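You operate a simulated robot arm through the tools that you are given. There is no shell and no other tool.

Carry out the task below with a simulated two-armed robot. There is one attempt and no reset: what you move stays moved.

TASK
Fetch the yellow capped tube and stand it on the green puck. Then take the purple capped tube and leave it on top of the blue block. Then take the green bottle and put it on top of the small purple spool. Then take the teal peg on the bench top by the spinner and put it away on the mat beside the round plate. Then take the yellow ring tube from the bench top by the spinner and leave it on top of the red block there. Then fetch the red ring tube from the bench top by the spinner and stand it on the round white pad. Then put the wire basket on the bench top by the spinner away on the front of the polishing bench. Then put the white peg on the bench top by the spinner away on the mat beside the round plate. Then fetch the orange puck and set it on the bench top by the foam board. Then open the middle cabinet door, put the grey pellet tray on the top of the light table away on the middle shelf of the dry cabinet and shut the door again. Then put the small brown box on the top of the white shaker away on the upper shelf of the store cabinet. Keep to this order. Set down upright: yellow capped tube, green bottle, red ring tube, wire basket, small brown box.

Only the result counts: the job must be done as asked and must still hold three seconds after the hand-in. Knocking over, shifting, dropping, spilling or breaking anything else fails it.

THE ROBOT
Two 7-joint arms with three-finger grippers on one trunk, on a base that moves. Base frame: it is fixed to the floor where the robot stands at the start and does not move with it; the origin is under the middle of the robot, x ahead of it, y to its left, z up. Units: m, rad, N and s.
The left shoulder is at the start at [0.07, 0.146, 1.113], the right one opposite. With the tool pointing down near the work surface each hand reaches from about 0.3 to 0.68 m from the robot's upright axis, wherever it stands, measured 20 degrees to its own side. Places, roughly: bench top by the foam board [-3, 2.8, 0.8]; blue block (4x8x4 cm) [-4.8, 6.4, 1.3]; front of the polishing bench (256x13 cm) [-7.66, 7.88, 0.78]; green bottle [-2.25, 2.75, 0.75]; green puck (5x5x3 cm) [-3.8, 3.9, 0.8]; grey pellet tray (13x10x9 cm) [-2, 7, 0.9]; mat beside the round plate [-4.4, 0.5, 0.8]; middle cabinet door [-5.9, 8.3, 1.1]; middle shelf of the dry cabinet [-6, 8.6, 1.2]; orange puck (5x5x3 cm) [-1.6, 3.3, 0.8]; purple capped tube (2x2x6 cm) [-2, 2.8, 0.8]; red block (4x4x4 cm) [-2.4, 2.7, 0.8]; red ring tube (3x3x6 cm) [-2.5, 2.8, 0.8]; round white pad (8x8x2 cm) [-2.2, 2.8, 0.8]; small brown box (10x6x9 cm) [-1.3, 7.2, 0.9]; small purple spool (7x7x7 cm) [-2.5, 2.7, 0.8]; teal peg (4x4x6 cm) [-2.4, 3, 0.8]; upper shelf of the store cabinet [2.9, -0.7, 1.1]; white peg (4x4x4 cm) [-1.5, 3, 0.8]; wire basket (17x8x10 cm) [-1.7, 2.9, 0.8]; yellow capped tube (2x2x6 cm) [-2.1, 2.8, 0.8]; yellow ring tube (3x3x6 cm) [-2.5, 2.8, 0.8]. Payload 2.2 kg a hand.
The tool frame of a hand sits at the grasp point between the pads (the TCP): z along the fingers, y along the line on which they close. The tips reach 0.028 m beyond it. The gripper opens to 0.102 m; its body begins 0.071 m behind the TCP.
Orientation is told as [roll, pitch, yaw] about the base's x, y, z axes, in that order, counted from this pose: with the fingers straight down and closing along the base's y, the tool's x points along the base's -x, its y along +y and its z along -z.

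THE INTERFACE
- The arms move only by the tool servo_tool. It takes "left_targets", "right_targets" or both (then of equal length, played together; a hand with none holds still); each is text: rows parted by semicolons, each of 7 numbers parted by spaces: the turn, a rotation vector about the base's x, y, z in units of 60 degrees (1.0 is 60 degrees), then the shift along the base's x, y, z in units of 400 mm (1.0 is 400 mm), then the opening, from 0 (shut) to 1 (fully open). In form: ax ay az x y z grip; .... A call has 1 to 20 rows; each row is the pose to reach, as a shift and turn from the pose commanded when the call began. A call with a number of a shift or a turn outside -1 to 1 is refused whole. Rows are played at 5 a second. More than 0.05 m and 0.15 rad between two rows, or a gripper value outside its range, and nothing of the call is played. Where a pose cannot be reached the arm comes as near as it can. A force on the tool above 40 N (or 10 N above the force at the start of the call, whichever is more), or a blocked arm, ends the call early, and 0.2 s more pass. Each finger travels about 0.2035 m/s and halts on what it meets, pressing with about 42 N; the grip force reading is that of the motor and also rises with nothing between the fingers. The clock runs only during rows and for 0.2 s after the last one: add rows that repeat a pose to give the fingers time. It gives the time, the measured TCP pose, the force on the tool (base axes), the opening and the grip force at its end, in the units of the frame above (readings bear some noise), with the torque about the TCP (base axes, N m) and any sound that the robot's microphone picked up.
- Cameras (640 x 400 px; columns grow to the right, rows downward): "scene" is now at [0.1296, 0.006, 1.3449]; the picture's right is [0.00, -1.00, 0.00], its down [-0.55, -0.00, -0.84] and it looks along [0.84, 0.00, -0.55] (base axes); focal length 278 px, centre (320, 200). "left" rides on the left gripper at [0.072, 0.038, -0.086] in its tool frame; the picture's right is [-0.47, 0.89, 0.00], its down [-0.60, -0.32, -0.73] and it looks along [-0.65, -0.34, 0.68] (tool axes); focal length 256 px, centre (320, 200). "right" rides on the right gripper at [0.069, 0.044, -0.086] in its tool frame; the picture's right is [-0.53, 0.85, 0.00], its down [-0.58, -0.37, -0.73] and it looks along [-0.62, -0.39, 0.68] (tool axes); focal length 256 px, centre (320, 200).
- snapshot(camera): a new picture of that camera. It takes no simulated time.
- raise_lower(by): slides the trunk up (or, below 0, down) by that many m; the arms and the scene camera ride with it, the base frame stays. It gives what a move gives, with no picture.
- roll_base(legs): drives the robot by 1 to 6 legs, each [ahead, left, turn to the left] in m, m and rad, along the robot's own axes; the way and the turn of a leg run together, so that a leg with both is an arc; at most 1.5 m and 3.142 rad a leg. The arms and the cameras ride along, it lands a little off, and it stops where it bumps. It gives what a move gives.
- head_to(pan, tilt): turns the head with the scene camera to pan (to the left, within 1.501 rad either way) and tilt (down, from -0.506 to 1.204), counted from straight ahead of the robot. It gives what a move gives.
- probe_pixels(camera, pixels): for up to 12 pixels [column, row] of the newest picture of that camera ("zoom" is the newest enlarged one), the place [x, y, z] in the base frame of the surface seen there, good to about 0.002 m, but the place of the scene camera against the robot may be out by one fixed shift of up to 0.018 m in any direction. It takes no simulated time.
- enlarge(camera, box): a new picture of the part [left, top, right, bottom] of that camera's present view, enlarged. It takes no simulated time.
- sign_off(): hands the job in; it is judged then, once.

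Open the grippers and draw the arms clear of the work before you hand the job in, unless the task says otherwise.

The tools are called after "Call:" by a JSON object that holds its "fn" and its "kwargs". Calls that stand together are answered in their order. servo_tool: Moves the arms, as the interface text tells. Its arguments: {"type":"object","properties":{"left_targets":{"type":"string"},"right_targets":{"type":"string"}},"required":[]} The other tools are called the same way: raise_lower (by) moves the trunk up or down; roll_base (legs) drives the base; head_to (pan, tilt) turns the head that bears the scene camera; snapshot (camera) takes a picture; probe_pixels (camera, pixels) gives the place of the surface under pixels of a picture; enlarge (camera, box) takes an enlarged picture of a part of a camera's view; sign_off () hands the job in.

At the start:

```text
clock: 0.0
left_ee_pos: [0.3829, 0.1593, 1.0128]
left_orientation: [-0.002, 0.0, 0.002]
left_force: [0.1, 0.6, -0.8]
left_wrist_torque: [0.02, 0.0, -0.05]
left_finger_gap: 0.102
left_grip_force: 0.0
right_ee_pos: [0.4397, -0.1844, 1.0225]
right_orientation: [-0.002, 0.0, 0.0]
right_force: [-0.2, 0.4, 0.6]
right_wrist_torque: [-0.02, 0.01, 0.01]
right_finger_gap: 0.1019
right_grip_force: 0.0
trunk travel left (down, up): [-0.65, 0.29]
robot x, y, heading: [0.0006, -0.0038, 0.0]
head pan, tilt (commanded): [0.002, 0.579]
```

scene: 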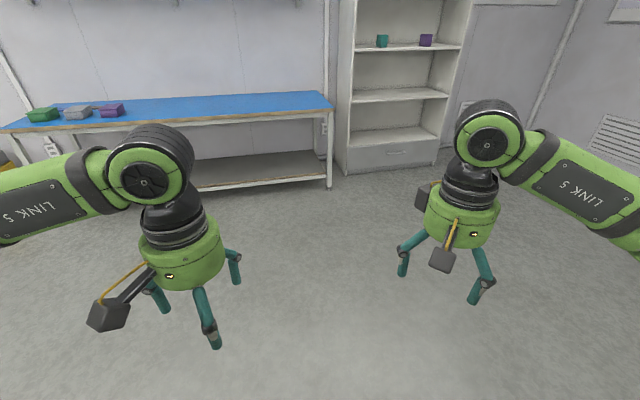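
right: 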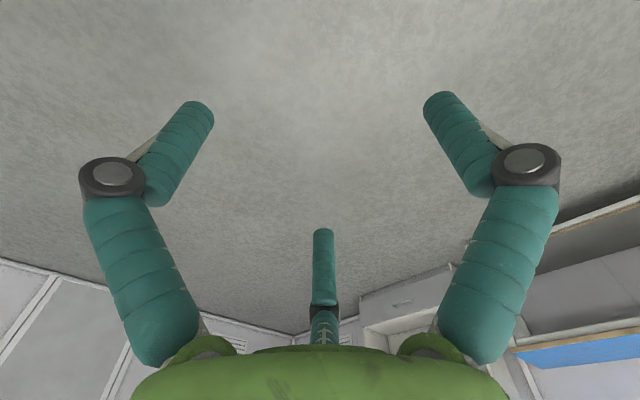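
left: 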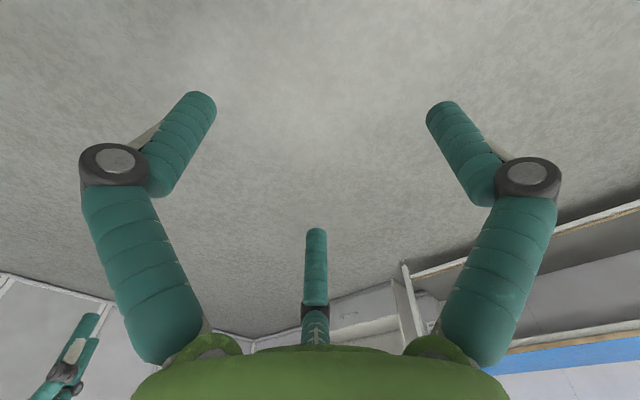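

The newest scene picture shows a blue bench ahead and the store cabinet, but the work is behind to the left. I turn the head to the left to see the room before driving.

Call:
{"fn": "head_to", "kwargs": {"pan": 1.5, "tilt": 0.3}}

Call:
{"fn": "snapshot", "kwargs": {"camera": "scene"}}

```text
clock: 1.6
left_ee_pos: [0.3817, 0.1588, 1.0124]
left_orientation: [-0.003, 0.0, 0.001]
left_force: [0.0, -0.2, 0.7]
left_wrist_torque: [0.01, 0.0, 0.0]
left_finger_gap: 0.1021
left_grip_force: 0.1
right_ee_pos: [0.4396, -0.1849, 1.0226]
right_orientation: [-0.002, 0.0, -0.001]
right_force: [-0.2, -0.2, -0.4]
right_wrist_torque: [-0.01, -0.03, -0.02]
right_finger_gap: 0.102
right_grip_force: 0.0
trunk travel left (down, up): [-0.65, 0.29]
robot x, y, heading: [0.0008, 0.0025, 0.001]
head pan, tilt (commanded): [1.499, 0.3]
```

```text
taken
```

scene: 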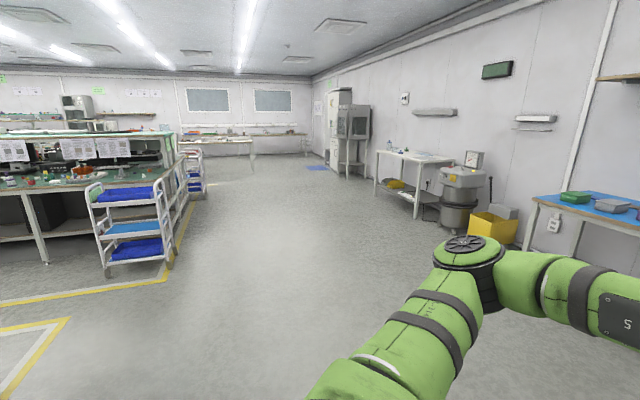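

Looking along +y, the island bench with many items stands at the left (columns 0-190, rows 130-250). I turn the robot to face it and look again.

Call:
{"fn": "roll_base", "kwargs": {"legs": [[0, 0, 2.2]]}}

Call:
{"fn": "head_to", "kwargs": {"pan": 0, "tilt": 0.2}}

Call:
{"fn": "snapshot", "kwargs": {"camera": "scene"}}

```text
clock: 7.3
left_ee_pos: [-0.3548, 0.2113, 1.0121]
left_orientation: [-0.003, -0.001, 2.211]
left_force: [0.6, 0.0, 0.1]
left_wrist_torque: [0.04, -0.01, 0.0]
left_finger_gap: 0.1017
left_grip_force: 0.1
right_ee_pos: [-0.1139, 0.4632, 1.022]
right_orientation: [0.0, 0.0, 2.21]
right_force: [0.1, 0.4, 0.4]
right_wrist_torque: [0.01, 0.05, -0.01]
right_finger_gap: 0.1019
right_grip_force: 0.2
trunk travel left (down, up): [-0.65, 0.29]
robot x, y, heading: [-0.0012, -0.0001, 2.209]
head pan, tilt (commanded): [1.499, 0.3]
```

```text
clock: 8.9
left_ee_pos: [-0.3544, 0.2131, 1.0135]
left_orientation: [0.0, 0.001, 2.212]
left_force: [-1.1, 0.2, -0.3]
left_wrist_torque: [-0.01, -0.01, 0.0]
left_finger_gap: 0.1021
left_grip_force: 0.2
right_ee_pos: [-0.1134, 0.4627, 1.0228]
right_orientation: [-0.001, 0.001, 2.207]
right_force: [0.0, 0.9, -0.1]
right_wrist_torque: [0.02, 0.04, -0.03]
right_finger_gap: 0.1019
right_grip_force: 0.1
trunk travel left (down, up): [-0.65, 0.29]
robot x, y, heading: [-0.0001, 0.0004, 2.207]
head pan, tilt (commanded): [0.0, 0.201]
```

```text
taken
```

scene: 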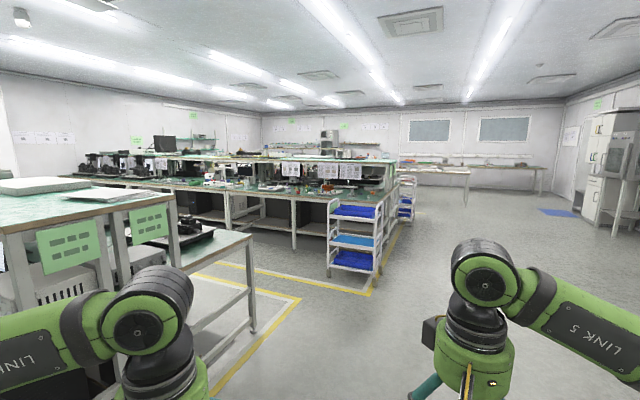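

The island bench is at columns 240-400, rows 160-230; a nearer table on the left. I enlarge that part for detail.

Call:
{"fn": "enlarge", "kwargs": {"camera": "scene", "box": [170, 120, 430, 282]}}

Call:
{"fn": "probe_pixels", "kwargs": {"camera": "scene", "pixels": [[350, 196], [290, 189], [230, 186], [160, 183], [350, 210], [370, 296], [296, 297], [245, 240], [100, 190], [60, 200], [250, 330], [380, 250]]}}

```text
2.46 times, centred on (300, 201) of scene
```

zoom: 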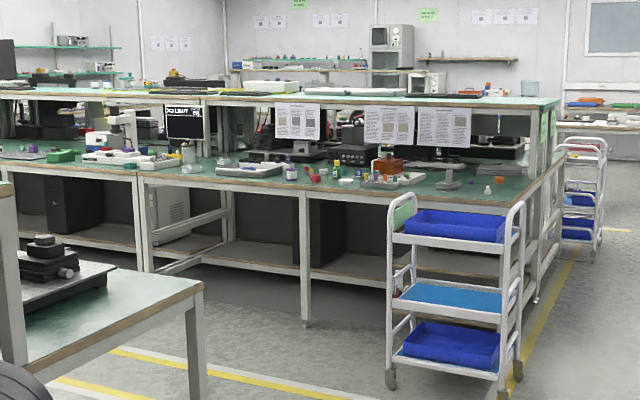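

```text
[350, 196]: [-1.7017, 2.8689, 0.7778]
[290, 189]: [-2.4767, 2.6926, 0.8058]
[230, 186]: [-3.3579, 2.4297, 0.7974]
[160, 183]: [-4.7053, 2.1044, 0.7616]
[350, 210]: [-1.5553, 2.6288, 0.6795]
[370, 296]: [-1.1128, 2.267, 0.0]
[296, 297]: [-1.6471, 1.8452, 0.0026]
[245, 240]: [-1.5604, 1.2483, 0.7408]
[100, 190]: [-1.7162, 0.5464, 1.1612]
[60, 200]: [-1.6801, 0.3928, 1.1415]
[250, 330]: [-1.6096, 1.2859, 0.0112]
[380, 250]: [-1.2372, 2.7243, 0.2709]
```

The bench top lies at z≈0.76 with its front edge at y≈2.6; a cart at about (-1.35, 2.5) blocks part of its front, and a near table has its corner at (-1.56, 1.25). I drive to the aisle mouth at about (-0.7, 1.75) and turn to face along the aisle.

Call:
{"fn": "roll_base", "kwargs": {"legs": [[0.9, -0.23, 0], [0.9, -0.23, 0]]}}

Call:
{"fn": "head_to", "kwargs": {"pan": 0.2, "tilt": 0.35}}

Call:
{"fn": "snapshot", "kwargs": {"camera": "scene"}}

```text
clock: 18.2
left_ee_pos: [-1.0755, 1.9258, 1.0121]
left_orientation: [-0.001, 0.001, 2.223]
left_force: [0.6, -0.3, -0.3]
left_wrist_torque: [0.02, 0.0, -0.02]
left_finger_gap: 0.1017
left_grip_force: 0.1
right_ee_pos: [-0.8359, 2.1801, 1.022]
right_orientation: [0.0, 0.001, 2.22]
right_force: [-0.1, -0.2, 0.3]
right_wrist_torque: [0.05, -0.02, 0.0]
right_finger_gap: 0.1021
right_grip_force: 0.1
trunk travel left (down, up): [-0.65, 0.29]
robot x, y, heading: [-0.718, 1.7172, 2.22]
head pan, tilt (commanded): [0.0, 0.201]
```

```text
clock: 18.9
left_ee_pos: [-1.0748, 1.9256, 1.0121]
left_orientation: [-0.003, 0.0, 2.224]
left_force: [-0.7, -0.6, -0.7]
left_wrist_torque: [0.01, 0.02, -0.01]
left_finger_gap: 0.1017
left_grip_force: 0.0
right_ee_pos: [-0.8356, 2.1801, 1.0228]
right_orientation: [-0.002, -0.001, 2.219]
right_force: [0.6, 0.0, -0.3]
right_wrist_torque: [-0.03, -0.01, -0.03]
right_finger_gap: 0.102
right_grip_force: 0.0
trunk travel left (down, up): [-0.65, 0.29]
robot x, y, heading: [-0.7161, 1.72, 2.22]
head pan, tilt (commanded): [0.201, 0.351]
```

```text
taken
```

scene: 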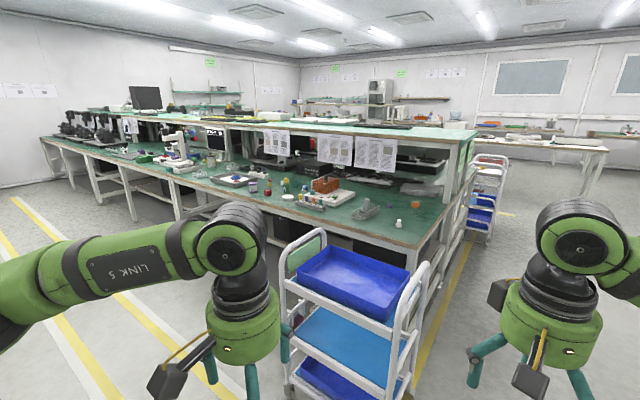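

The cart (columns 280-430, rows 230-400) stands before the bench's near end, and the small items are at columns 225-420, rows 160-225. I enlarge and probe.

Call:
{"fn": "enlarge", "kwargs": {"camera": "scene", "box": [200, 110, 460, 272]}}

Call:
{"fn": "probe_pixels", "kwargs": {"camera": "scene", "pixels": [[290, 300], [420, 280], [315, 235], [285, 205], [397, 222], [365, 210], [325, 200], [253, 186], [410, 240], [225, 180], [340, 120], [450, 195]]}}

```text
2.46 times, centred on (330, 191) of scene
```

zoom: 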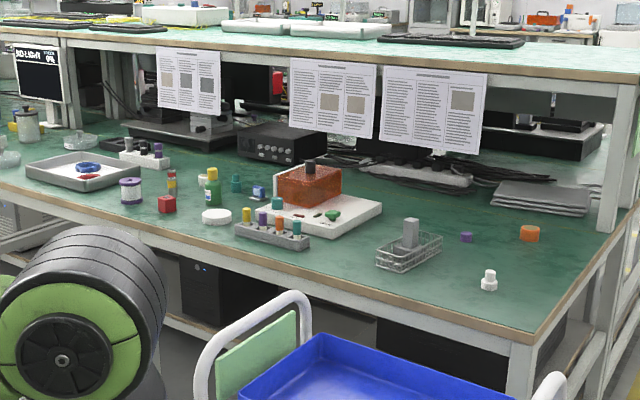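

```text
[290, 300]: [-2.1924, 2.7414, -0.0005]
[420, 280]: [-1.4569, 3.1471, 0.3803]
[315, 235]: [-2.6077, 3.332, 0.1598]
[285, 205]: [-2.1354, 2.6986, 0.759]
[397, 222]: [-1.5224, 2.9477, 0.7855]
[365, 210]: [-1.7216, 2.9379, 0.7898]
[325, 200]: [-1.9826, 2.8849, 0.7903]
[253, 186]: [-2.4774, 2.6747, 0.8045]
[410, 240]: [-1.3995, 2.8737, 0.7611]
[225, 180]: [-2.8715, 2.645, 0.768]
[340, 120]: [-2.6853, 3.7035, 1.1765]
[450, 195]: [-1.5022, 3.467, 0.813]
```

The rack with four capped tubes is at zoom (270, 230), the spool at (130, 190), red block (167, 204), white pad (217, 215), green bottle (212, 187), basket (410, 250), white peg (489, 280), orange puck (530, 233). I probe the items and the cart's corners.

Call:
{"fn": "probe_pixels", "kwargs": {"camera": "zoom", "pixels": [[247, 215], [262, 220], [130, 185], [171, 178], [212, 175], [236, 183], [277, 203], [217, 214], [167, 200], [410, 235], [489, 272], [530, 229]]}}

Call:
{"fn": "probe_pixels", "kwargs": {"camera": "scene", "pixels": [[285, 290], [300, 242], [425, 270], [350, 270], [345, 290], [320, 375], [407, 330], [395, 290], [330, 260], [395, 258], [380, 330], [470, 210]]}}

```text
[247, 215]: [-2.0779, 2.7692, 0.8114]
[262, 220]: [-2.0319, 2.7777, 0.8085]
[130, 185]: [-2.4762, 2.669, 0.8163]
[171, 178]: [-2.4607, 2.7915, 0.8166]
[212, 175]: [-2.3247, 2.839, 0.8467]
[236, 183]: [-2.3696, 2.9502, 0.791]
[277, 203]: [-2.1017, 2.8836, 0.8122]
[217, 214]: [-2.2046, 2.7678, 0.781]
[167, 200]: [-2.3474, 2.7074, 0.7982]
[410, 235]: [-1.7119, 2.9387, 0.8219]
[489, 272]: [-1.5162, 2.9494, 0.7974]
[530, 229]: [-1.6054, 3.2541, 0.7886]
```

```text
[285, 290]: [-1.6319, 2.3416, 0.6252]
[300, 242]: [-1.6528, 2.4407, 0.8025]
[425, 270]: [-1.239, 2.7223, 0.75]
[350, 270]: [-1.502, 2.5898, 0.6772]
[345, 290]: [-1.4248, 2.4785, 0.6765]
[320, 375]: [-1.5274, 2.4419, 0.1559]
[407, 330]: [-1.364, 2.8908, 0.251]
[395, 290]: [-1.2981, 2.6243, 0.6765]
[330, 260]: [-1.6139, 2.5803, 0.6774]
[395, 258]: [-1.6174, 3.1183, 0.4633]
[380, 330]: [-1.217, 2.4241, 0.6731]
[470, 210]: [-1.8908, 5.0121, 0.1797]
```

The cart occupies roughly x -1.65..-1.15, y 2.3..2.75. I probe the bench front edge and its end.

Call:
{"fn": "probe_pixels", "kwargs": {"camera": "zoom", "pixels": [[528, 340], [300, 264], [200, 229], [100, 198], [20, 172], [560, 300], [600, 250], [575, 275], [395, 296], [270, 243], [345, 200], [330, 225]]}}

Call:
{"fn": "head_to", "kwargs": {"pan": 0.0, "tilt": 1.2}}

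Call:
{"fn": "snapshot", "kwargs": {"camera": "scene"}}

```text
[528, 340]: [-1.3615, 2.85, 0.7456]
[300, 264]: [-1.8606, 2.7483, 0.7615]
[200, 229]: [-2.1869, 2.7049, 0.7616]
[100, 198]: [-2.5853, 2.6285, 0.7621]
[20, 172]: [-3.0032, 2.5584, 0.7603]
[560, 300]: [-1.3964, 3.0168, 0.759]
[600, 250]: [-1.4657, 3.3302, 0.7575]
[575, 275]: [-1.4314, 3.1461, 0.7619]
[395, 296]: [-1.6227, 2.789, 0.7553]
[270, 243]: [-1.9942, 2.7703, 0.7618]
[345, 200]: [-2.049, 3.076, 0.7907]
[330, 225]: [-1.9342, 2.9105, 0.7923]
```

```text
clock: 20.1
left_ee_pos: [-1.0761, 1.9253, 1.0118]
left_orientation: [-0.002, 0.001, 2.224]
left_force: [-0.1, 0.3, -0.6]
left_wrist_torque: [-0.01, 0.02, -0.01]
left_finger_gap: 0.1021
left_grip_force: 0.0
right_ee_pos: [-0.8358, 2.1797, 1.0217]
right_orientation: [0.001, 0.0, 2.223]
right_force: [0.0, 0.3, 0.3]
right_wrist_torque: [0.02, -0.03, 0.01]
right_finger_gap: 0.1022
right_grip_force: 0.1
trunk travel left (down, up): [-0.65, 0.29]
robot x, y, heading: [-0.7162, 1.7182, 2.219]
head pan, tilt (commanded): [0.0, 1.201]
```

```text
taken
```

scene: 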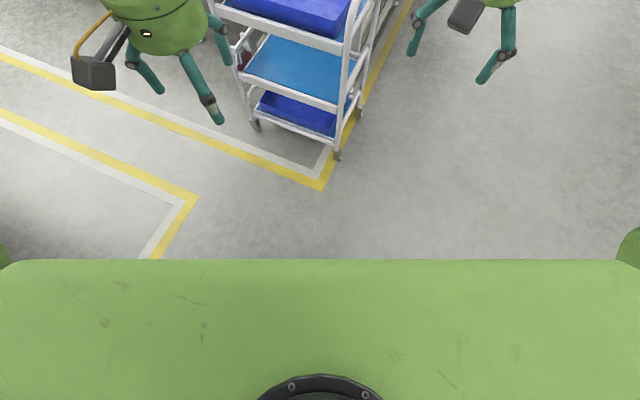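

The bench front edge is tilted about 10° (from (-1.36, 2.85) to (-3.0, 2.56)). I probe the robot's own body edges in this picture to learn its footprint.

Call:
{"fn": "probe_pixels", "kwargs": {"camera": "scene", "pixels": [[320, 265], [15, 270], [625, 270], [5, 300], [635, 240], [320, 390], [320, 255], [250, 125], [335, 155], [360, 115]]}}

Call:
{"fn": "snapshot", "kwargs": {"camera": "left"}}

```text
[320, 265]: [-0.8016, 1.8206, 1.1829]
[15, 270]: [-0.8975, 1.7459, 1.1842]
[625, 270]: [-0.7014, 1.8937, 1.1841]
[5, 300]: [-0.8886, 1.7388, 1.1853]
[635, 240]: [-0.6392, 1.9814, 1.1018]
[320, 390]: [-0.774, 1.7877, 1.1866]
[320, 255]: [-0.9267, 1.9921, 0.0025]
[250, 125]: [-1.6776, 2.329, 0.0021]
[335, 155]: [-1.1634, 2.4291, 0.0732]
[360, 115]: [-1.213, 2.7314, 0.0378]
```

```text
taken
```

left: 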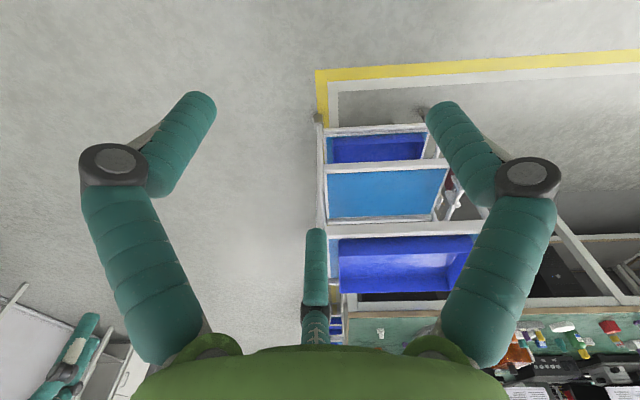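

Floor is seen right up to 0.345 m ahead of the axis, so I can't see the base itself. I pitch the left hand back by 60° so that its camera looks at the robot's base, to learn the footprint before going near the cart.

Call:
{"fn": "servo_tool", "kwargs": {"left_targets": "-0.0996 -0.0755 0 0 0 0 1; -0.1992 -0.151 0 0 0 0 1; -0.2989 -0.2265 0 0 0 0 1; -0.3985 -0.302 0 0 0 0 1; -0.4981 -0.3775 0 0 0 0 1; -0.5977 -0.453 0 0 0 0 1; -0.6974 -0.5285 0 0 0 0 1; -0.797 -0.604 0 0 0 0 1; -0.797 -0.604 0 0 0 0 1"}}

Call:
{"fn": "snapshot", "kwargs": {"camera": "left"}}

```text
clock: 22.1
left_ee_pos: [-1.0764, 1.9254, 1.0137]
left_orientation: [0.003, 1.046, 2.225]
left_force: [-0.2, 0.4, 0.6]
left_wrist_torque: [-0.01, 0.01, 0.0]
left_finger_gap: 0.1022
left_grip_force: 0.1
right_ee_pos: [-0.8363, 2.1791, 1.0221]
right_orientation: [-0.002, 0.0, 2.221]
right_force: [-0.8, 0.4, 0.4]
right_wrist_torque: [0.01, -0.03, -0.02]
right_finger_gap: 0.1022
right_grip_force: 0.1
trunk travel left (down, up): [-0.65, 0.29]
robot x, y, heading: [-0.7144, 1.7171, 2.222]
head pan, tilt (commanded): [0.0, 1.201]
```

```text
taken
```

left: 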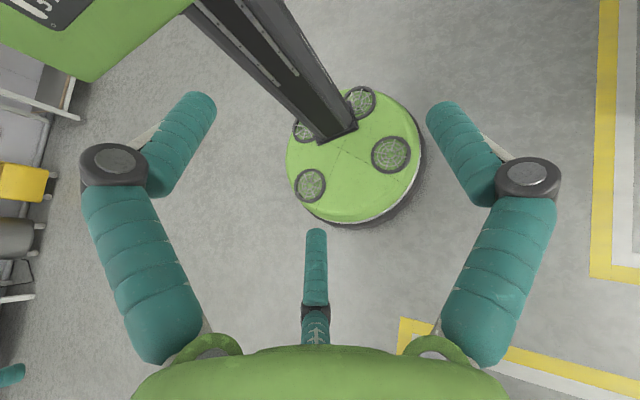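

The base is a round green disc (columns 285-425, rows 85-228). I probe its rim.

Call:
{"fn": "probe_pixels", "kwargs": {"camera": "left", "pixels": [[290, 160], [418, 150], [345, 216], [375, 212], [410, 185], [300, 195], [395, 105], [337, 130], [423, 150], [347, 225]]}}

Call:
{"fn": "servo_tool", "kwargs": {"left_targets": "0.0996 0.0755 0 0 0 0 1; 0.1992 0.151 0 0 0 0 1; 0.2989 0.2265 0 0 0 0 1; 0.3985 0.302 0 0 0 0 1; 0.4981 0.3775 0 0 0 0 1; 0.5977 0.453 0 0 0 0 1; 0.6974 0.5285 0 0 0 0 1; 0.797 0.604 0 0 0 0 1; 0.797 0.604 0 0 0 0 1"}}

```text
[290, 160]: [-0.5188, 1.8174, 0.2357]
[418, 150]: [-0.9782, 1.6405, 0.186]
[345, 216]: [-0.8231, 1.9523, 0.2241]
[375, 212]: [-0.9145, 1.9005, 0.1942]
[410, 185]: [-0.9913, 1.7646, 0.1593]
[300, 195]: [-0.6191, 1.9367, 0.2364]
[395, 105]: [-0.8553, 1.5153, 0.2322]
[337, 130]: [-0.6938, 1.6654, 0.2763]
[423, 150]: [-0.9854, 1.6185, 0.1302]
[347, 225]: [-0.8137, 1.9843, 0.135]
```

```text
clock: 24.1
left_ee_pos: [-1.0745, 1.9263, 1.0131]
left_orientation: [-0.003, -0.001, 2.226]
left_force: [0.2, -0.1, 0.5]
left_wrist_torque: [-0.03, 0.02, -0.04]
left_finger_gap: 0.1018
left_grip_force: 0.1
right_ee_pos: [-0.8356, 2.1801, 1.0215]
right_orientation: [0.001, -0.001, 2.221]
right_force: [1.1, 0.3, 0.2]
right_wrist_torque: [-0.01, 0.01, 0.0]
right_finger_gap: 0.102
right_grip_force: 0.0
trunk travel left (down, up): [-0.65, 0.29]
robot x, y, heading: [-0.7186, 1.7208, 2.223]
head pan, tilt (commanded): [0.0, 1.201]
```

The base is a disc of about 0.285 m radius. In the bench's own frame (rotated 10°), the cart spans u -1.21..-0.74 in front of the bench, so I drive along the aisle to u≈-1.75 and turn to face the bench squarely.

Call:
{"fn": "roll_base", "kwargs": {"legs": [[0.821, 1.086, 0], [0, 0, -0.478]]}}

Call:
{"fn": "head_to", "kwargs": {"pan": 0.0, "tilt": 0.5}}

Call:
{"fn": "snapshot", "kwargs": {"camera": "scene"}}

```text
clock: 32.3
left_ee_pos: [-2.2935, 2.0729, 1.0124]
left_orientation: [-0.002, 0.0, 1.736]
left_force: [-0.2, -0.3, -0.1]
left_wrist_torque: [-0.02, 0.01, 0.04]
left_finger_gap: 0.102
left_grip_force: 0.1
right_ee_pos: [-1.9634, 2.1854, 1.0224]
right_orientation: [0.0, 0.0, 1.736]
right_force: [-0.3, 0.0, 0.2]
right_wrist_torque: [0.02, -0.01, 0.01]
right_finger_gap: 0.1019
right_grip_force: 0.0
trunk travel left (down, up): [-0.65, 0.29]
robot x, y, heading: [-2.0723, 1.726, 1.734]
head pan, tilt (commanded): [0.0, 1.201]
```

```text
clock: 33.4
left_ee_pos: [-2.294, 2.0736, 1.0117]
left_orientation: [-0.001, 0.0, 1.738]
left_force: [0.0, 1.2, -0.5]
left_wrist_torque: [-0.03, -0.04, 0.0]
left_finger_gap: 0.102
left_grip_force: 0.1
right_ee_pos: [-1.9643, 2.1844, 1.0225]
right_orientation: [0.001, -0.001, 1.736]
right_force: [-0.3, -0.9, -0.5]
right_wrist_torque: [-0.01, -0.03, 0.0]
right_finger_gap: 0.1018
right_grip_force: 0.1
trunk travel left (down, up): [-0.65, 0.29]
robot x, y, heading: [-2.0759, 1.7244, 1.734]
head pan, tilt (commanded): [0.0, 0.499]
```

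```text
taken
```

scene: 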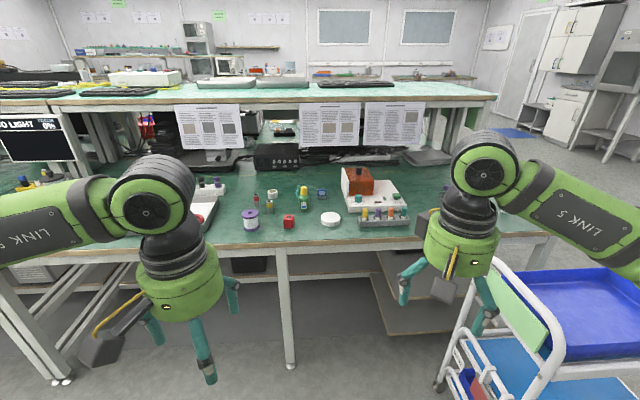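

I am at the aisle facing the bench; the items lie at columns 180-410, rows 170-230. I enlarge this part.

Call:
{"fn": "enlarge", "kwargs": {"camera": "scene", "box": [190, 130, 430, 280]}}

```text
2.67 times, centred on (310, 205) of scene
```

zoom: 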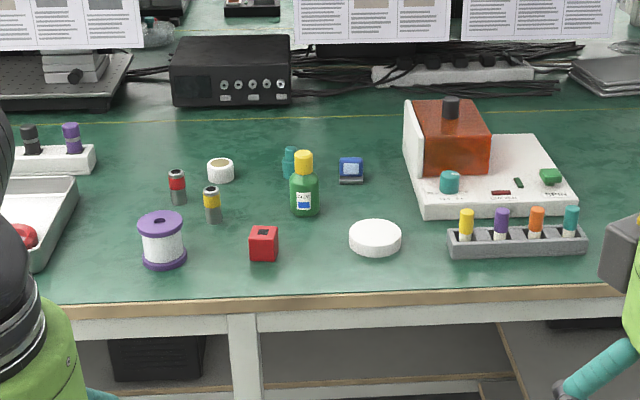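

Now the layout is clear: rack (zoom 465-585, 210-255), pad (375, 237), red block (264, 243), spool (162, 240), red ring tube (177, 187), yellow ring tube (212, 203), bottle (304, 185), teal peg behind it (290, 160). I drive 0.58 m ahead to the bench.

Call:
{"fn": "roll_base", "kwargs": {"legs": [[0.58, 0, 0.01]]}}

Call:
{"fn": "head_to", "kwargs": {"pan": 0.0, "tilt": 0.85}}

Call:
{"fn": "snapshot", "kwargs": {"camera": "scene"}}

Call:
{"fn": "snapshot", "kwargs": {"camera": "right"}}

```text
clock: 36.7
left_ee_pos: [-2.3954, 2.6513, 1.0132]
left_orientation: [-0.001, 0.001, 1.745]
left_force: [0.1, -0.4, 0.8]
left_wrist_torque: [0.0, 0.0, 0.01]
left_finger_gap: 0.1021
left_grip_force: 0.1
right_ee_pos: [-2.0672, 2.7671, 1.0229]
right_orientation: [0.0, 0.0, 1.744]
right_force: [0.4, -0.3, -0.4]
right_wrist_torque: [0.0, 0.0, 0.0]
right_finger_gap: 0.1023
right_grip_force: 0.0
trunk travel left (down, up): [-0.65, 0.29]
robot x, y, heading: [-2.173, 2.3034, 1.738]
head pan, tilt (commanded): [0.0, 0.499]
```

```text
clock: 37.5
left_ee_pos: [-2.3958, 2.6505, 1.0121]
left_orientation: [-0.003, 0.0, 1.745]
left_force: [0.2, -0.6, 0.0]
left_wrist_torque: [-0.02, -0.04, 0.02]
left_finger_gap: 0.1019
left_grip_force: 0.0
right_ee_pos: [-2.0664, 2.7666, 1.0221]
right_orientation: [-0.001, 0.0, 1.743]
right_force: [0.2, -0.1, 0.2]
right_wrist_torque: [-0.02, -0.01, 0.0]
right_finger_gap: 0.1021
right_grip_force: 0.0
trunk travel left (down, up): [-0.65, 0.29]
robot x, y, heading: [-2.1739, 2.3046, 1.744]
head pan, tilt (commanded): [0.0, 0.85]
```

```text
taken
```

scene: 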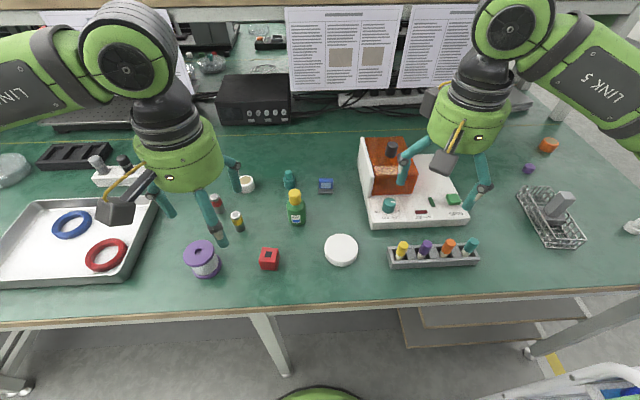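

```text
taken
```

right: 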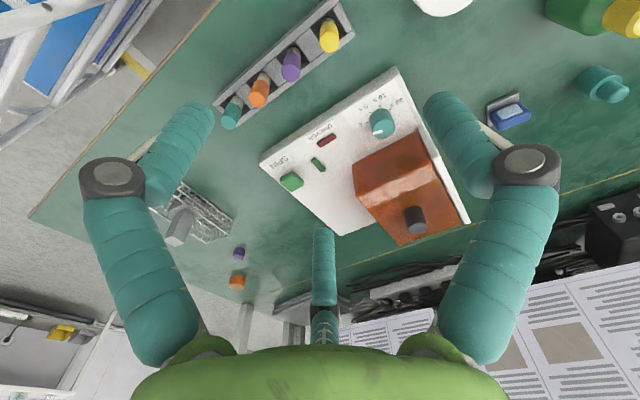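

In the right wrist picture the yellow cap is at (328, 35) and the purple one at (291, 65). I probe these with the wrist camera, and the same caps with the scene camera to compare.

Call:
{"fn": "probe_pixels", "kwargs": {"camera": "right", "pixels": [[328, 22], [330, 34], [328, 45], [292, 55], [291, 68], [260, 85], [231, 105], [350, 30], [347, 15], [222, 125], [420, 215], [390, 70]]}}

Call:
{"fn": "probe_pixels", "kwargs": {"camera": "scene", "pixels": [[402, 245], [425, 244], [448, 244], [471, 242], [340, 248], [268, 255], [200, 253], [295, 195], [236, 217], [215, 201], [289, 177], [246, 182]]}}

Call:
{"fn": "enlarge", "kwargs": {"camera": "right", "box": [200, 0, 400, 125]}}

```text
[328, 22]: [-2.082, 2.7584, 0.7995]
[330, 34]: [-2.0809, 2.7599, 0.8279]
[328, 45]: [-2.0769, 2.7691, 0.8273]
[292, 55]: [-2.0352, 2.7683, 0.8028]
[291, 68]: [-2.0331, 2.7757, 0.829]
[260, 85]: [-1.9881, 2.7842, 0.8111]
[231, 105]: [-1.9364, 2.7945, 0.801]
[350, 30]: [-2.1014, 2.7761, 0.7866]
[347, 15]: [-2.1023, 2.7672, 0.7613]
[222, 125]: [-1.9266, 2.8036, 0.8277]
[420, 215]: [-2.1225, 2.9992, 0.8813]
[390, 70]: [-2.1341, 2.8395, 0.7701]
```

```text
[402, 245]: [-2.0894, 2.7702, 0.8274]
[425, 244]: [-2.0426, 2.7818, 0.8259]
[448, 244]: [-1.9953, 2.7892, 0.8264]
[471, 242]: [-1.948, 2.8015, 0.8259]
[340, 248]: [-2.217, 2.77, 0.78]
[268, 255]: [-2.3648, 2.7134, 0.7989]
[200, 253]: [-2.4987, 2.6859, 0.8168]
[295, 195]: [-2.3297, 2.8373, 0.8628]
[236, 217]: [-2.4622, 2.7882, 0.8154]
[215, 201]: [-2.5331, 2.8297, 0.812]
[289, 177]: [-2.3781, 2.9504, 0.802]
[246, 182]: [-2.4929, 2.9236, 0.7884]
```

```text
3.20 times, centred on (300, 62) of right
```

zoom: 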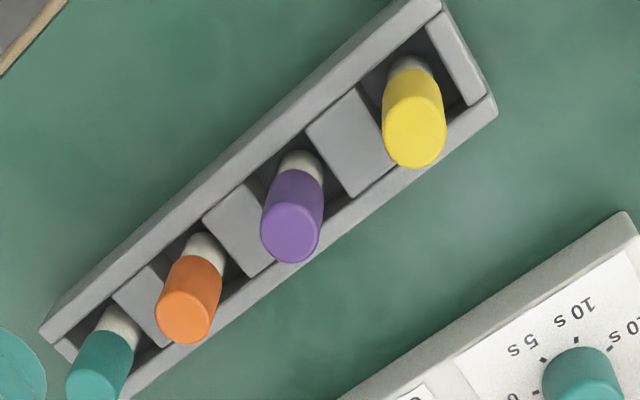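

The yellow cap's top disc centres at zoom (413, 145). I probe several rim pixels to pin its centre.

Call:
{"fn": "probe_pixels", "kwargs": {"camera": "zoom", "pixels": [[413, 145], [388, 145], [440, 145], [413, 163], [413, 128], [292, 235], [267, 235], [316, 235], [292, 257], [292, 215], [470, 70], [350, 140]]}}

```text
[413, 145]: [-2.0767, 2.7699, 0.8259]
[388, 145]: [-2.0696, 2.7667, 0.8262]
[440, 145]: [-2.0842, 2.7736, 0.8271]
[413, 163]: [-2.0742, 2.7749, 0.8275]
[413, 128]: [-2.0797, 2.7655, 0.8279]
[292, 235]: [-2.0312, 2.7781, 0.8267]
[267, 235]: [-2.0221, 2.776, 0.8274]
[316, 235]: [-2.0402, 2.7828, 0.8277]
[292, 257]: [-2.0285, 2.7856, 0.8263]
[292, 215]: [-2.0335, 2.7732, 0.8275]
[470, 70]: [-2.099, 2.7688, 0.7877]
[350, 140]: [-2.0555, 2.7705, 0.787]
```

The yellow cap centre is (-2.077, 2.7695), top 0.827; purple (-2.031, 2.778). Now I probe the fingers in the right wrist view to learn how the three fingers are laid out around the TCP.

Call:
{"fn": "probe_pixels", "kwargs": {"camera": "right", "pixels": [[200, 110], [160, 180], [112, 175], [140, 280], [437, 103], [475, 175], [525, 165], [500, 270], [322, 233], [322, 280], [322, 315], [205, 350]]}}

```text
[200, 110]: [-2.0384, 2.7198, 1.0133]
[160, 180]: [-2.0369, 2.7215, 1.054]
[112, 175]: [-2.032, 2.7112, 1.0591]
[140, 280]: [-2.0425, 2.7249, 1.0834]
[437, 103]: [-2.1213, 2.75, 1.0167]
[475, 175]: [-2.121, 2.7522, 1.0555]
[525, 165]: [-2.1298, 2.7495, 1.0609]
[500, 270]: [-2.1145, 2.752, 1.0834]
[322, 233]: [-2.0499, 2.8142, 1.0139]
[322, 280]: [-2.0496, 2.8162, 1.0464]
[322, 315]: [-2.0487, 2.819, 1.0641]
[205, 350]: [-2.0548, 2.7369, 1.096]
```

The three fingers sit 120° apart (one on tool +y, two towards -y); with -y pointing along the rack towards the purple tube, no finger heads for a neighbour. I half close the right hand and lower it over the yellow cap to z≈0.88.

Call:
{"fn": "servo_tool", "kwargs": {"right_targets": "0 0 0 -0.0128 0.0033 -0.09 0.5; 0 0 0 -0.0255 0.0065 -0.18 0.5; 0 0 0 -0.0255 0.0065 -0.27 0.5; 0 0 0 -0.0255 0.0065 -0.355 0.5; 0 0 0 -0.0255 0.0065 -0.355 0.5"}}

Call:
{"fn": "snapshot", "kwargs": {"camera": "right"}}

```text
clock: 38.7
left_ee_pos: [-2.3965, 2.6508, 1.0128]
left_orientation: [-0.002, 0.001, 1.744]
left_force: [-0.4, 0.3, -0.2]
left_wrist_torque: [0.01, -0.02, 0.02]
left_finger_gap: 0.1019
left_grip_force: 0.0
right_ee_pos: [-2.0778, 2.7679, 0.8792]
right_orientation: [0.002, -0.002, 1.743]
right_force: [-0.6, 0.4, -0.6]
right_wrist_torque: [0.0, -0.01, 0.04]
right_finger_gap: 0.0512
right_grip_force: 0.1
trunk travel left (down, up): [-0.65, 0.29]
robot x, y, heading: [-2.1743, 2.3037, 1.744]
head pan, tilt (commanded): [0.0, 0.85]
```

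```text
taken
```

right: 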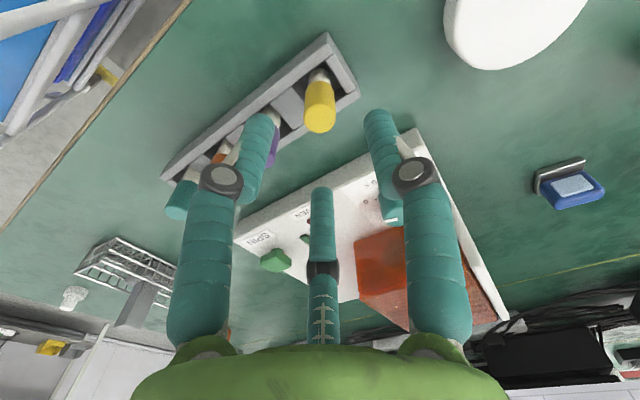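

The yellow cap (320, 120) lies right under the TCP as expected. I descend 0.06 m so the tips stop just above the rack, close, and hold.

Call:
{"fn": "servo_tool", "kwargs": {"right_targets": "0 0 0 0.002 0.003 -0.075 0.5; 0 0 0 0.002 0.003 -0.15 0.5; 0 0 0 0.002 0.003 -0.15 0.5; 0 0 0 0.002 0.003 -0.15 0.1; 0 0 0 0.002 0.003 -0.15 0; 0 0 0 0.002 0.003 -0.15 0; 0 0 0 0.002 0.003 -0.15 0"}}

Call:
{"fn": "snapshot", "kwargs": {"camera": "right"}}

```text
clock: 40.3
left_ee_pos: [-2.3959, 2.652, 1.0134]
left_orientation: [-0.003, -0.001, 1.746]
left_force: [0.2, 0.6, -0.3]
left_wrist_torque: [0.0, -0.01, 0.03]
left_finger_gap: 0.1021
left_grip_force: 0.0
right_ee_pos: [-2.0755, 2.7705, 0.8204]
right_orientation: [0.0, -0.001, 1.744]
right_force: [0.1, 0.6, 1.1]
right_wrist_torque: [-0.03, 0.03, -0.02]
right_finger_gap: 0.0198
right_grip_force: 41.5
trunk travel left (down, up): [-0.65, 0.29]
robot x, y, heading: [-2.172, 2.3008, 1.737]
head pan, tilt (commanded): [0.0, 0.85]
```

```text
taken
```

right: 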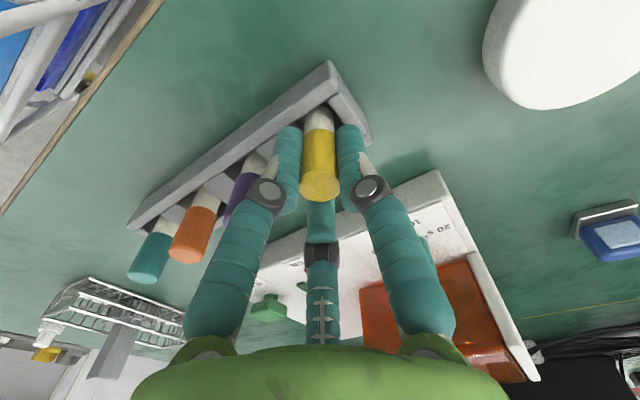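

The fingers hold the yellow cap (gap 0.0198, grip 41.5 N). I lift it straight up out of the rack.

Call:
{"fn": "servo_tool", "kwargs": {"right_targets": "0 0 0 0 0 0.05 0; 0 0 0 0 0 0.1 0; 0 0 0 0 0 0.2 0; 0 0 0 0 0 0.3 0; 0 0 0 0 0 0.4 0; 0 0 0 0 0 0.5 0; 0 0 0 0 0 0.5 0"}}

Call:
{"fn": "snapshot", "kwargs": {"camera": "right"}}

Call:
{"fn": "head_to", "kwargs": {"pan": 0.6, "tilt": 0.2}}

Call:
{"fn": "snapshot", "kwargs": {"camera": "scene"}}

```text
clock: 41.9
left_ee_pos: [-2.3956, 2.6508, 1.0127]
left_orientation: [0.0, 0.0, 1.746]
left_force: [-0.6, -0.2, 0.1]
left_wrist_torque: [-0.02, 0.01, 0.01]
left_finger_gap: 0.1022
left_grip_force: 0.1
right_ee_pos: [-2.0758, 2.771, 1.0192]
right_orientation: [0.0, 0.0, 1.745]
right_force: [-0.1, 0.2, -0.7]
right_wrist_torque: [0.02, 0.0, 0.0]
right_finger_gap: 0.0174
right_grip_force: 42.2
trunk travel left (down, up): [-0.65, 0.29]
robot x, y, heading: [-2.1754, 2.3068, 1.744]
head pan, tilt (commanded): [0.0, 0.85]
```

```text
taken
```

right: 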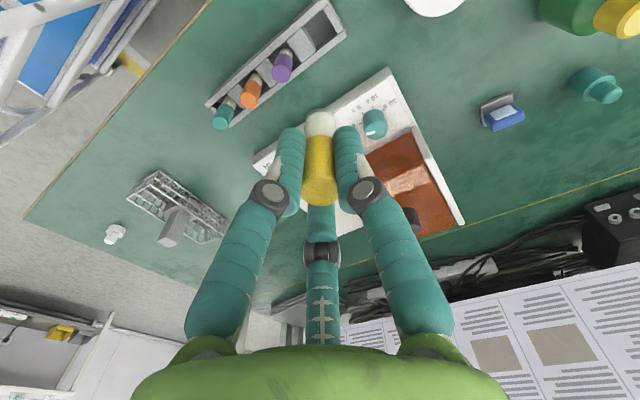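

```text
clock: 43.0
left_ee_pos: [-2.3954, 2.651, 1.0123]
left_orientation: [-0.002, -0.001, 1.746]
left_force: [0.0, 0.7, -0.3]
left_wrist_torque: [0.0, -0.01, -0.01]
left_finger_gap: 0.102
left_grip_force: 0.0
right_ee_pos: [-2.076, 2.7711, 1.0194]
right_orientation: [-0.002, 0.002, 1.742]
right_force: [0.3, 0.4, 0.5]
right_wrist_torque: [-0.03, 0.0, 0.01]
right_finger_gap: 0.0171
right_grip_force: 42.2
trunk travel left (down, up): [-0.65, 0.29]
robot x, y, heading: [-2.1749, 2.3016, 1.747]
head pan, tilt (commanded): [0.6, 0.201]
```

```text
taken
```

scene: 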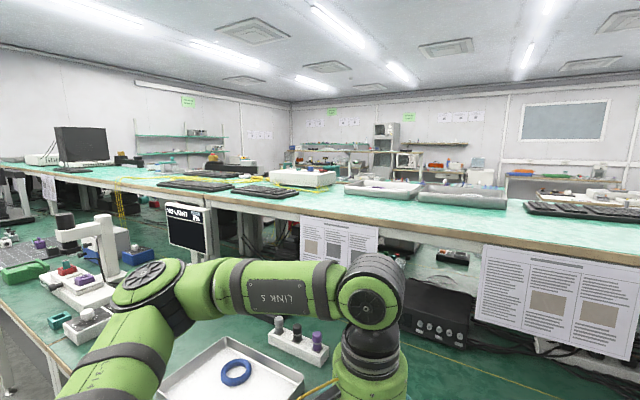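

The yellow tube is firmly held and out of the rack. I back away from the bench, go right past the cart and forward along the island's end, then look for the way to its back side.

Call:
{"fn": "roll_base", "kwargs": {"legs": [[-0.6, 0, 0], [0, -1.46, 0], [1.0, 0, 0]]}}

Call:
{"fn": "head_to", "kwargs": {"pan": 0.2, "tilt": 0.35}}

Call:
{"fn": "snapshot", "kwargs": {"camera": "scene"}}

```text
clock: 57.9
left_ee_pos: [-1.0421, 3.2943, 1.0126]
left_orientation: [-0.003, -0.001, 1.748]
left_force: [0.0, -0.2, 0.5]
left_wrist_torque: [0.03, 0.0, 0.02]
left_finger_gap: 0.1018
left_grip_force: 0.0
right_ee_pos: [-0.7211, 3.4133, 1.0205]
right_orientation: [-0.002, -0.001, 1.746]
right_force: [0.2, 0.7, -0.5]
right_wrist_torque: [0.03, -0.01, 0.04]
right_finger_gap: 0.0177
right_grip_force: 42.2
trunk travel left (down, up): [-0.65, 0.29]
robot x, y, heading: [-0.8175, 2.9448, 1.743]
head pan, tilt (commanded): [0.6, 0.201]
```

```text
clock: 58.8
left_ee_pos: [-1.0408, 3.294, 1.0126]
left_orientation: [0.001, 0.001, 1.747]
left_force: [-0.7, -0.2, -0.2]
left_wrist_torque: [0.0, 0.02, 0.0]
left_finger_gap: 0.1021
left_grip_force: 0.0
right_ee_pos: [-0.721, 3.4141, 1.0197]
right_orientation: [-0.001, -0.001, 1.746]
right_force: [-0.1, -0.2, -0.6]
right_wrist_torque: [0.0, -0.03, 0.02]
right_finger_gap: 0.0175
right_grip_force: 42.0
trunk travel left (down, up): [-0.65, 0.29]
robot x, y, heading: [-0.8167, 2.9439, 1.748]
head pan, tilt (commanded): [0.201, 0.351]
```

```text
taken
```

scene: 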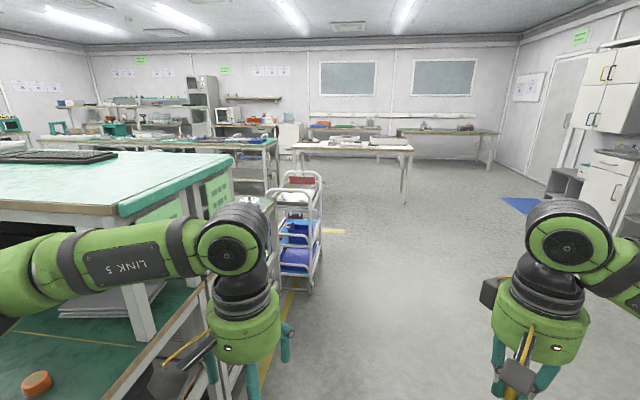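

The second cart (columns 265-320, rows 170-290) stands at the island's end and another table lies beyond. I probe these for a map.

Call:
{"fn": "probe_pixels", "kwargs": {"camera": "scene", "pixels": [[315, 265], [312, 285], [283, 292], [300, 180], [230, 155], [120, 210], [240, 172], [350, 145], [300, 190], [405, 195], [278, 190], [203, 100]]}}

Call:
{"fn": "enlarge", "kwargs": {"camera": "scene", "box": [0, 60, 320, 260]}}

```text
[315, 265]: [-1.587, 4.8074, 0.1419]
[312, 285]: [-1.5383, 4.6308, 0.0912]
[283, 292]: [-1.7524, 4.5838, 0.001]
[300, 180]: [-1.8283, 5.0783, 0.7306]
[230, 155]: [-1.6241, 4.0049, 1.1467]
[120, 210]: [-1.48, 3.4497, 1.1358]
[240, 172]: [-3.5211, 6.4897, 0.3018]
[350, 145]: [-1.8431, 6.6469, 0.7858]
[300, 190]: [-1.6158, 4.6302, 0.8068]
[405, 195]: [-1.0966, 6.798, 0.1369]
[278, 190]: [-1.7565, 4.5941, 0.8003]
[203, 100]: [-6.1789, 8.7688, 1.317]
```

```text
2.00 times, centred on (160, 160) of scene
```

zoom: 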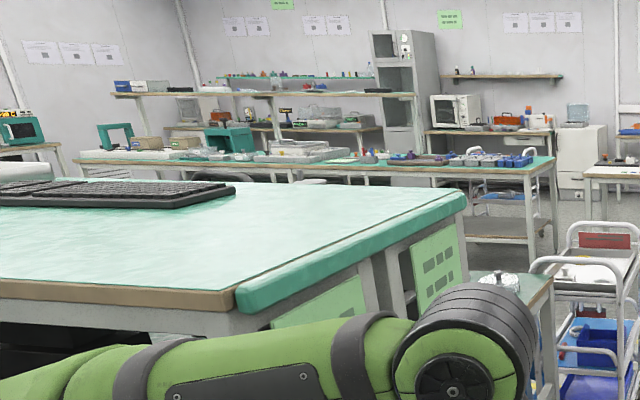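

The cart 2 spans about x -1.5..-1.85, y 4.58..5.08, at the back of the island, whose back edge should be near v≈4.84. I drive on 2.65 m ahead to look along the back aisle.

Call:
{"fn": "roll_base", "kwargs": {"legs": [[1.32, 0, 0], [1.32, 0, 0]]}}

Call:
{"fn": "head_to", "kwargs": {"pan": 1.3, "tilt": 0.35}}

Call:
{"fn": "snapshot", "kwargs": {"camera": "scene"}}

```text
clock: 71.7
left_ee_pos: [-1.4686, 5.9258, 1.0125]
left_orientation: [0.0, -0.001, 1.724]
left_force: [-0.9, -0.1, 0.9]
left_wrist_torque: [-0.01, 0.01, 0.0]
left_finger_gap: 0.102
left_grip_force: 0.2
right_ee_pos: [-1.1468, 6.0382, 1.0213]
right_orientation: [0.0, 0.0, 1.724]
right_force: [-0.4, -0.1, -0.7]
right_wrist_torque: [-0.02, 0.04, -0.02]
right_finger_gap: 0.0174
right_grip_force: 42.7
trunk travel left (down, up): [-0.65, 0.29]
robot x, y, heading: [-1.251, 5.5717, 1.717]
head pan, tilt (commanded): [0.201, 0.351]
```

```text
clock: 73.0
left_ee_pos: [-1.4685, 5.9263, 1.0127]
left_orientation: [-0.001, -0.001, 1.724]
left_force: [0.0, 0.0, 0.4]
left_wrist_torque: [0.0, -0.03, 0.01]
left_finger_gap: 0.1021
left_grip_force: 0.0
right_ee_pos: [-1.1476, 6.0402, 1.0204]
right_orientation: [0.0, 0.0, 1.723]
right_force: [0.1, -0.3, -0.4]
right_wrist_torque: [0.01, -0.02, -0.02]
right_finger_gap: 0.0175
right_grip_force: 42.6
trunk travel left (down, up): [-0.65, 0.29]
robot x, y, heading: [-1.253, 5.5732, 1.722]
head pan, tilt (commanded): [1.3, 0.351]
```

```text
taken
```

scene: 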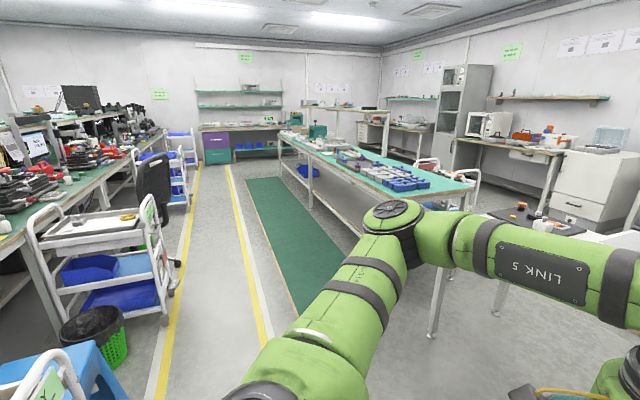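

I see the back aisle with carts, a chair, a basket and a stool along the island's back (columns 0-200). I enlarge it and probe positions.

Call:
{"fn": "enlarge", "kwargs": {"camera": "scene", "box": [0, 70, 320, 270]}}

Call:
{"fn": "probe_pixels", "kwargs": {"camera": "scene", "pixels": [[170, 310], [95, 345], [55, 380], [180, 205], [155, 200], [60, 205], [110, 165], [262, 190], [310, 185], [245, 185], [320, 320], [435, 330]]}}

```text
2.00 times, centred on (160, 170) of scene
```

zoom: 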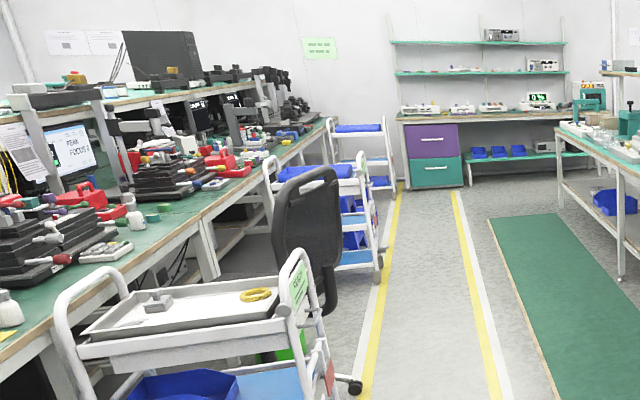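

```text
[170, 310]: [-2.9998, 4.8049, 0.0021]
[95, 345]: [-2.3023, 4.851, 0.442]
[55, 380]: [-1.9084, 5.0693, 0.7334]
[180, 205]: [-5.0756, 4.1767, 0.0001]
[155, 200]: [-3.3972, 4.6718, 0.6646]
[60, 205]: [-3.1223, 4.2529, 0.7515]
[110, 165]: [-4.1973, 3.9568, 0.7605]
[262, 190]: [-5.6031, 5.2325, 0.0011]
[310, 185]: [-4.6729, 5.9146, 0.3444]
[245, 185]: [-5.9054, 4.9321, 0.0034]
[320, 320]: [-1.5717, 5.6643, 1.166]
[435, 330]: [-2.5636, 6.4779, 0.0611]
```

I probe the candidate green puck at zoom (165, 207), the chair and the carts' extents.

Call:
{"fn": "probe_pixels", "kwargs": {"camera": "zoom", "pixels": [[165, 207], [152, 217], [355, 388], [330, 290], [285, 200], [335, 190], [270, 180], [378, 275], [340, 250], [305, 270], [60, 330], [120, 330]]}}

Call:
{"fn": "enlarge", "kwargs": {"camera": "scene", "box": [30, 130, 190, 230]}}

```text
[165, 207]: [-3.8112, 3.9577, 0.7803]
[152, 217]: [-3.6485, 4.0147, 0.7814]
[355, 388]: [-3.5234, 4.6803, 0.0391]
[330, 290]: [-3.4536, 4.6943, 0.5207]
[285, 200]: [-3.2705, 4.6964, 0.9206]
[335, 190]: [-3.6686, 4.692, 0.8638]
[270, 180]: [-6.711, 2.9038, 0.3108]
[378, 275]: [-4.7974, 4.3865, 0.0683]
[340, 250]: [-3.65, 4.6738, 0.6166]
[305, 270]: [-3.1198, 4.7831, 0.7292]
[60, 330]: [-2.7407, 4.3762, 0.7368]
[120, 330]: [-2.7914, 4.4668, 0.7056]
```

```text
4.00 times, centred on (110, 180) of scene
```

zoom: 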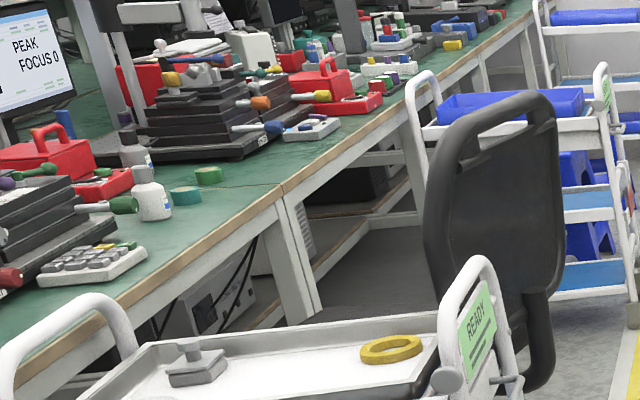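

The green puck is at zoom (208, 175) ≈ (-3.81, 3.96), the teal one nearer at (186, 196). I probe chair and cart B edges to see whether the base fits between them.

Call:
{"fn": "probe_pixels", "kwargs": {"camera": "zoom", "pixels": [[208, 170], [186, 193], [415, 90], [437, 100], [602, 75], [600, 120], [630, 270], [555, 110], [545, 280], [430, 230], [280, 187], [470, 60]]}}

Call:
{"fn": "probe_pixels", "kwargs": {"camera": "scene", "pixels": [[186, 200], [188, 207], [178, 265], [172, 262], [160, 270], [168, 312], [150, 330], [275, 160], [430, 170], [330, 140], [415, 175], [290, 115]]}}

```text
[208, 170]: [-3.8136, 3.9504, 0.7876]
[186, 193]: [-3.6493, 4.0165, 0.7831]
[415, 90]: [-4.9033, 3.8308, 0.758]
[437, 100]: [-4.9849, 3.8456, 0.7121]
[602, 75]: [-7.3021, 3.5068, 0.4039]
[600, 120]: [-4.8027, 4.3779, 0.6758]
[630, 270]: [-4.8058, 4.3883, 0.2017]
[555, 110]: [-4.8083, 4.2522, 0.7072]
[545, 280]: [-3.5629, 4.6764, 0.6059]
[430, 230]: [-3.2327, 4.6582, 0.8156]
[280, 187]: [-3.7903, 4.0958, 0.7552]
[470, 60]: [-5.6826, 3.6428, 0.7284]
```

```text
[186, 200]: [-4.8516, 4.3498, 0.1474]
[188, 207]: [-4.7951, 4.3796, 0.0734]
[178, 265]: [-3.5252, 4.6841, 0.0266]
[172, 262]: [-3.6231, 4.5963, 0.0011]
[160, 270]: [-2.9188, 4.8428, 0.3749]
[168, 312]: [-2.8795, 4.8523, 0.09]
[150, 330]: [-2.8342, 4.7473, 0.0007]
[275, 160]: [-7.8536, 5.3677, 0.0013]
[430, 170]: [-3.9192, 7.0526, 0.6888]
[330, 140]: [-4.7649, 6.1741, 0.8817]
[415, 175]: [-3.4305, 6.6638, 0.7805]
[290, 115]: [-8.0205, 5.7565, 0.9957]
```

Cart B's near end is at x≈-4.80 and the chair spans x -3.23..-3.67, so there is a gap of over 1 m at the puck. I turn left and drive along the aisle to u≈-3.2.

Call:
{"fn": "roll_base", "kwargs": {"legs": [[0, 0, 1.594], [1.47, 0, 0], [1.47, 0, 0]]}}

Call:
{"fn": "head_to", "kwargs": {"pan": 1.3, "tilt": 0.55}}

Call:
{"fn": "snapshot", "kwargs": {"camera": "scene"}}

```text
clock: 91.2
left_ee_pos: [-4.507, 4.8265, 1.013]
left_orientation: [-0.001, -0.001, -2.96]
left_force: [0.7, 0.7, 0.5]
left_wrist_torque: [0.02, 0.03, 0.0]
left_finger_gap: 0.1022
left_grip_force: 0.0
right_ee_pos: [-4.6299, 5.146, 1.0196]
right_orientation: [0.002, -0.001, -2.963]
right_force: [-0.2, 0.2, 0.0]
right_wrist_torque: [0.02, 0.03, -0.02]
right_finger_gap: 0.0175
right_grip_force: 41.9
trunk travel left (down, up): [-0.65, 0.29]
robot x, y, heading: [-4.1601, 5.0535, -2.961]
head pan, tilt (commanded): [1.3, 0.351]
```

```text
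clock: 91.9
left_ee_pos: [-4.5082, 4.8265, 1.0119]
left_orientation: [-0.002, 0.0, -2.959]
left_force: [0.2, -1.1, 0.0]
left_wrist_torque: [0.0, 0.0, -0.03]
left_finger_gap: 0.102
left_grip_force: 0.1
right_ee_pos: [-4.6289, 5.1459, 1.0198]
right_orientation: [0.0, 0.001, -2.962]
right_force: [0.4, 0.0, -0.9]
right_wrist_torque: [-0.01, -0.02, 0.04]
right_finger_gap: 0.0173
right_grip_force: 41.6
trunk travel left (down, up): [-0.65, 0.29]
robot x, y, heading: [-4.1575, 5.0528, -2.963]
head pan, tilt (commanded): [1.3, 0.55]
```

```text
taken
```

scene: 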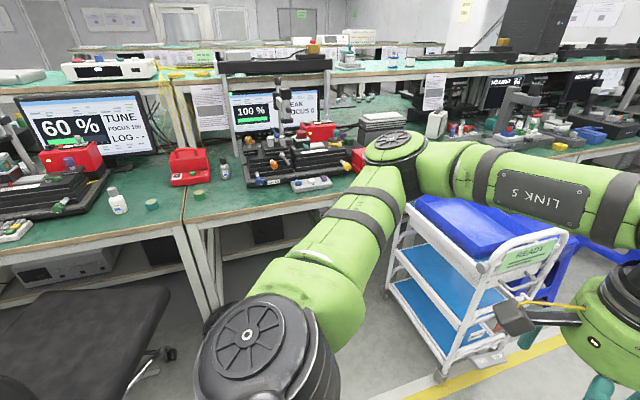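

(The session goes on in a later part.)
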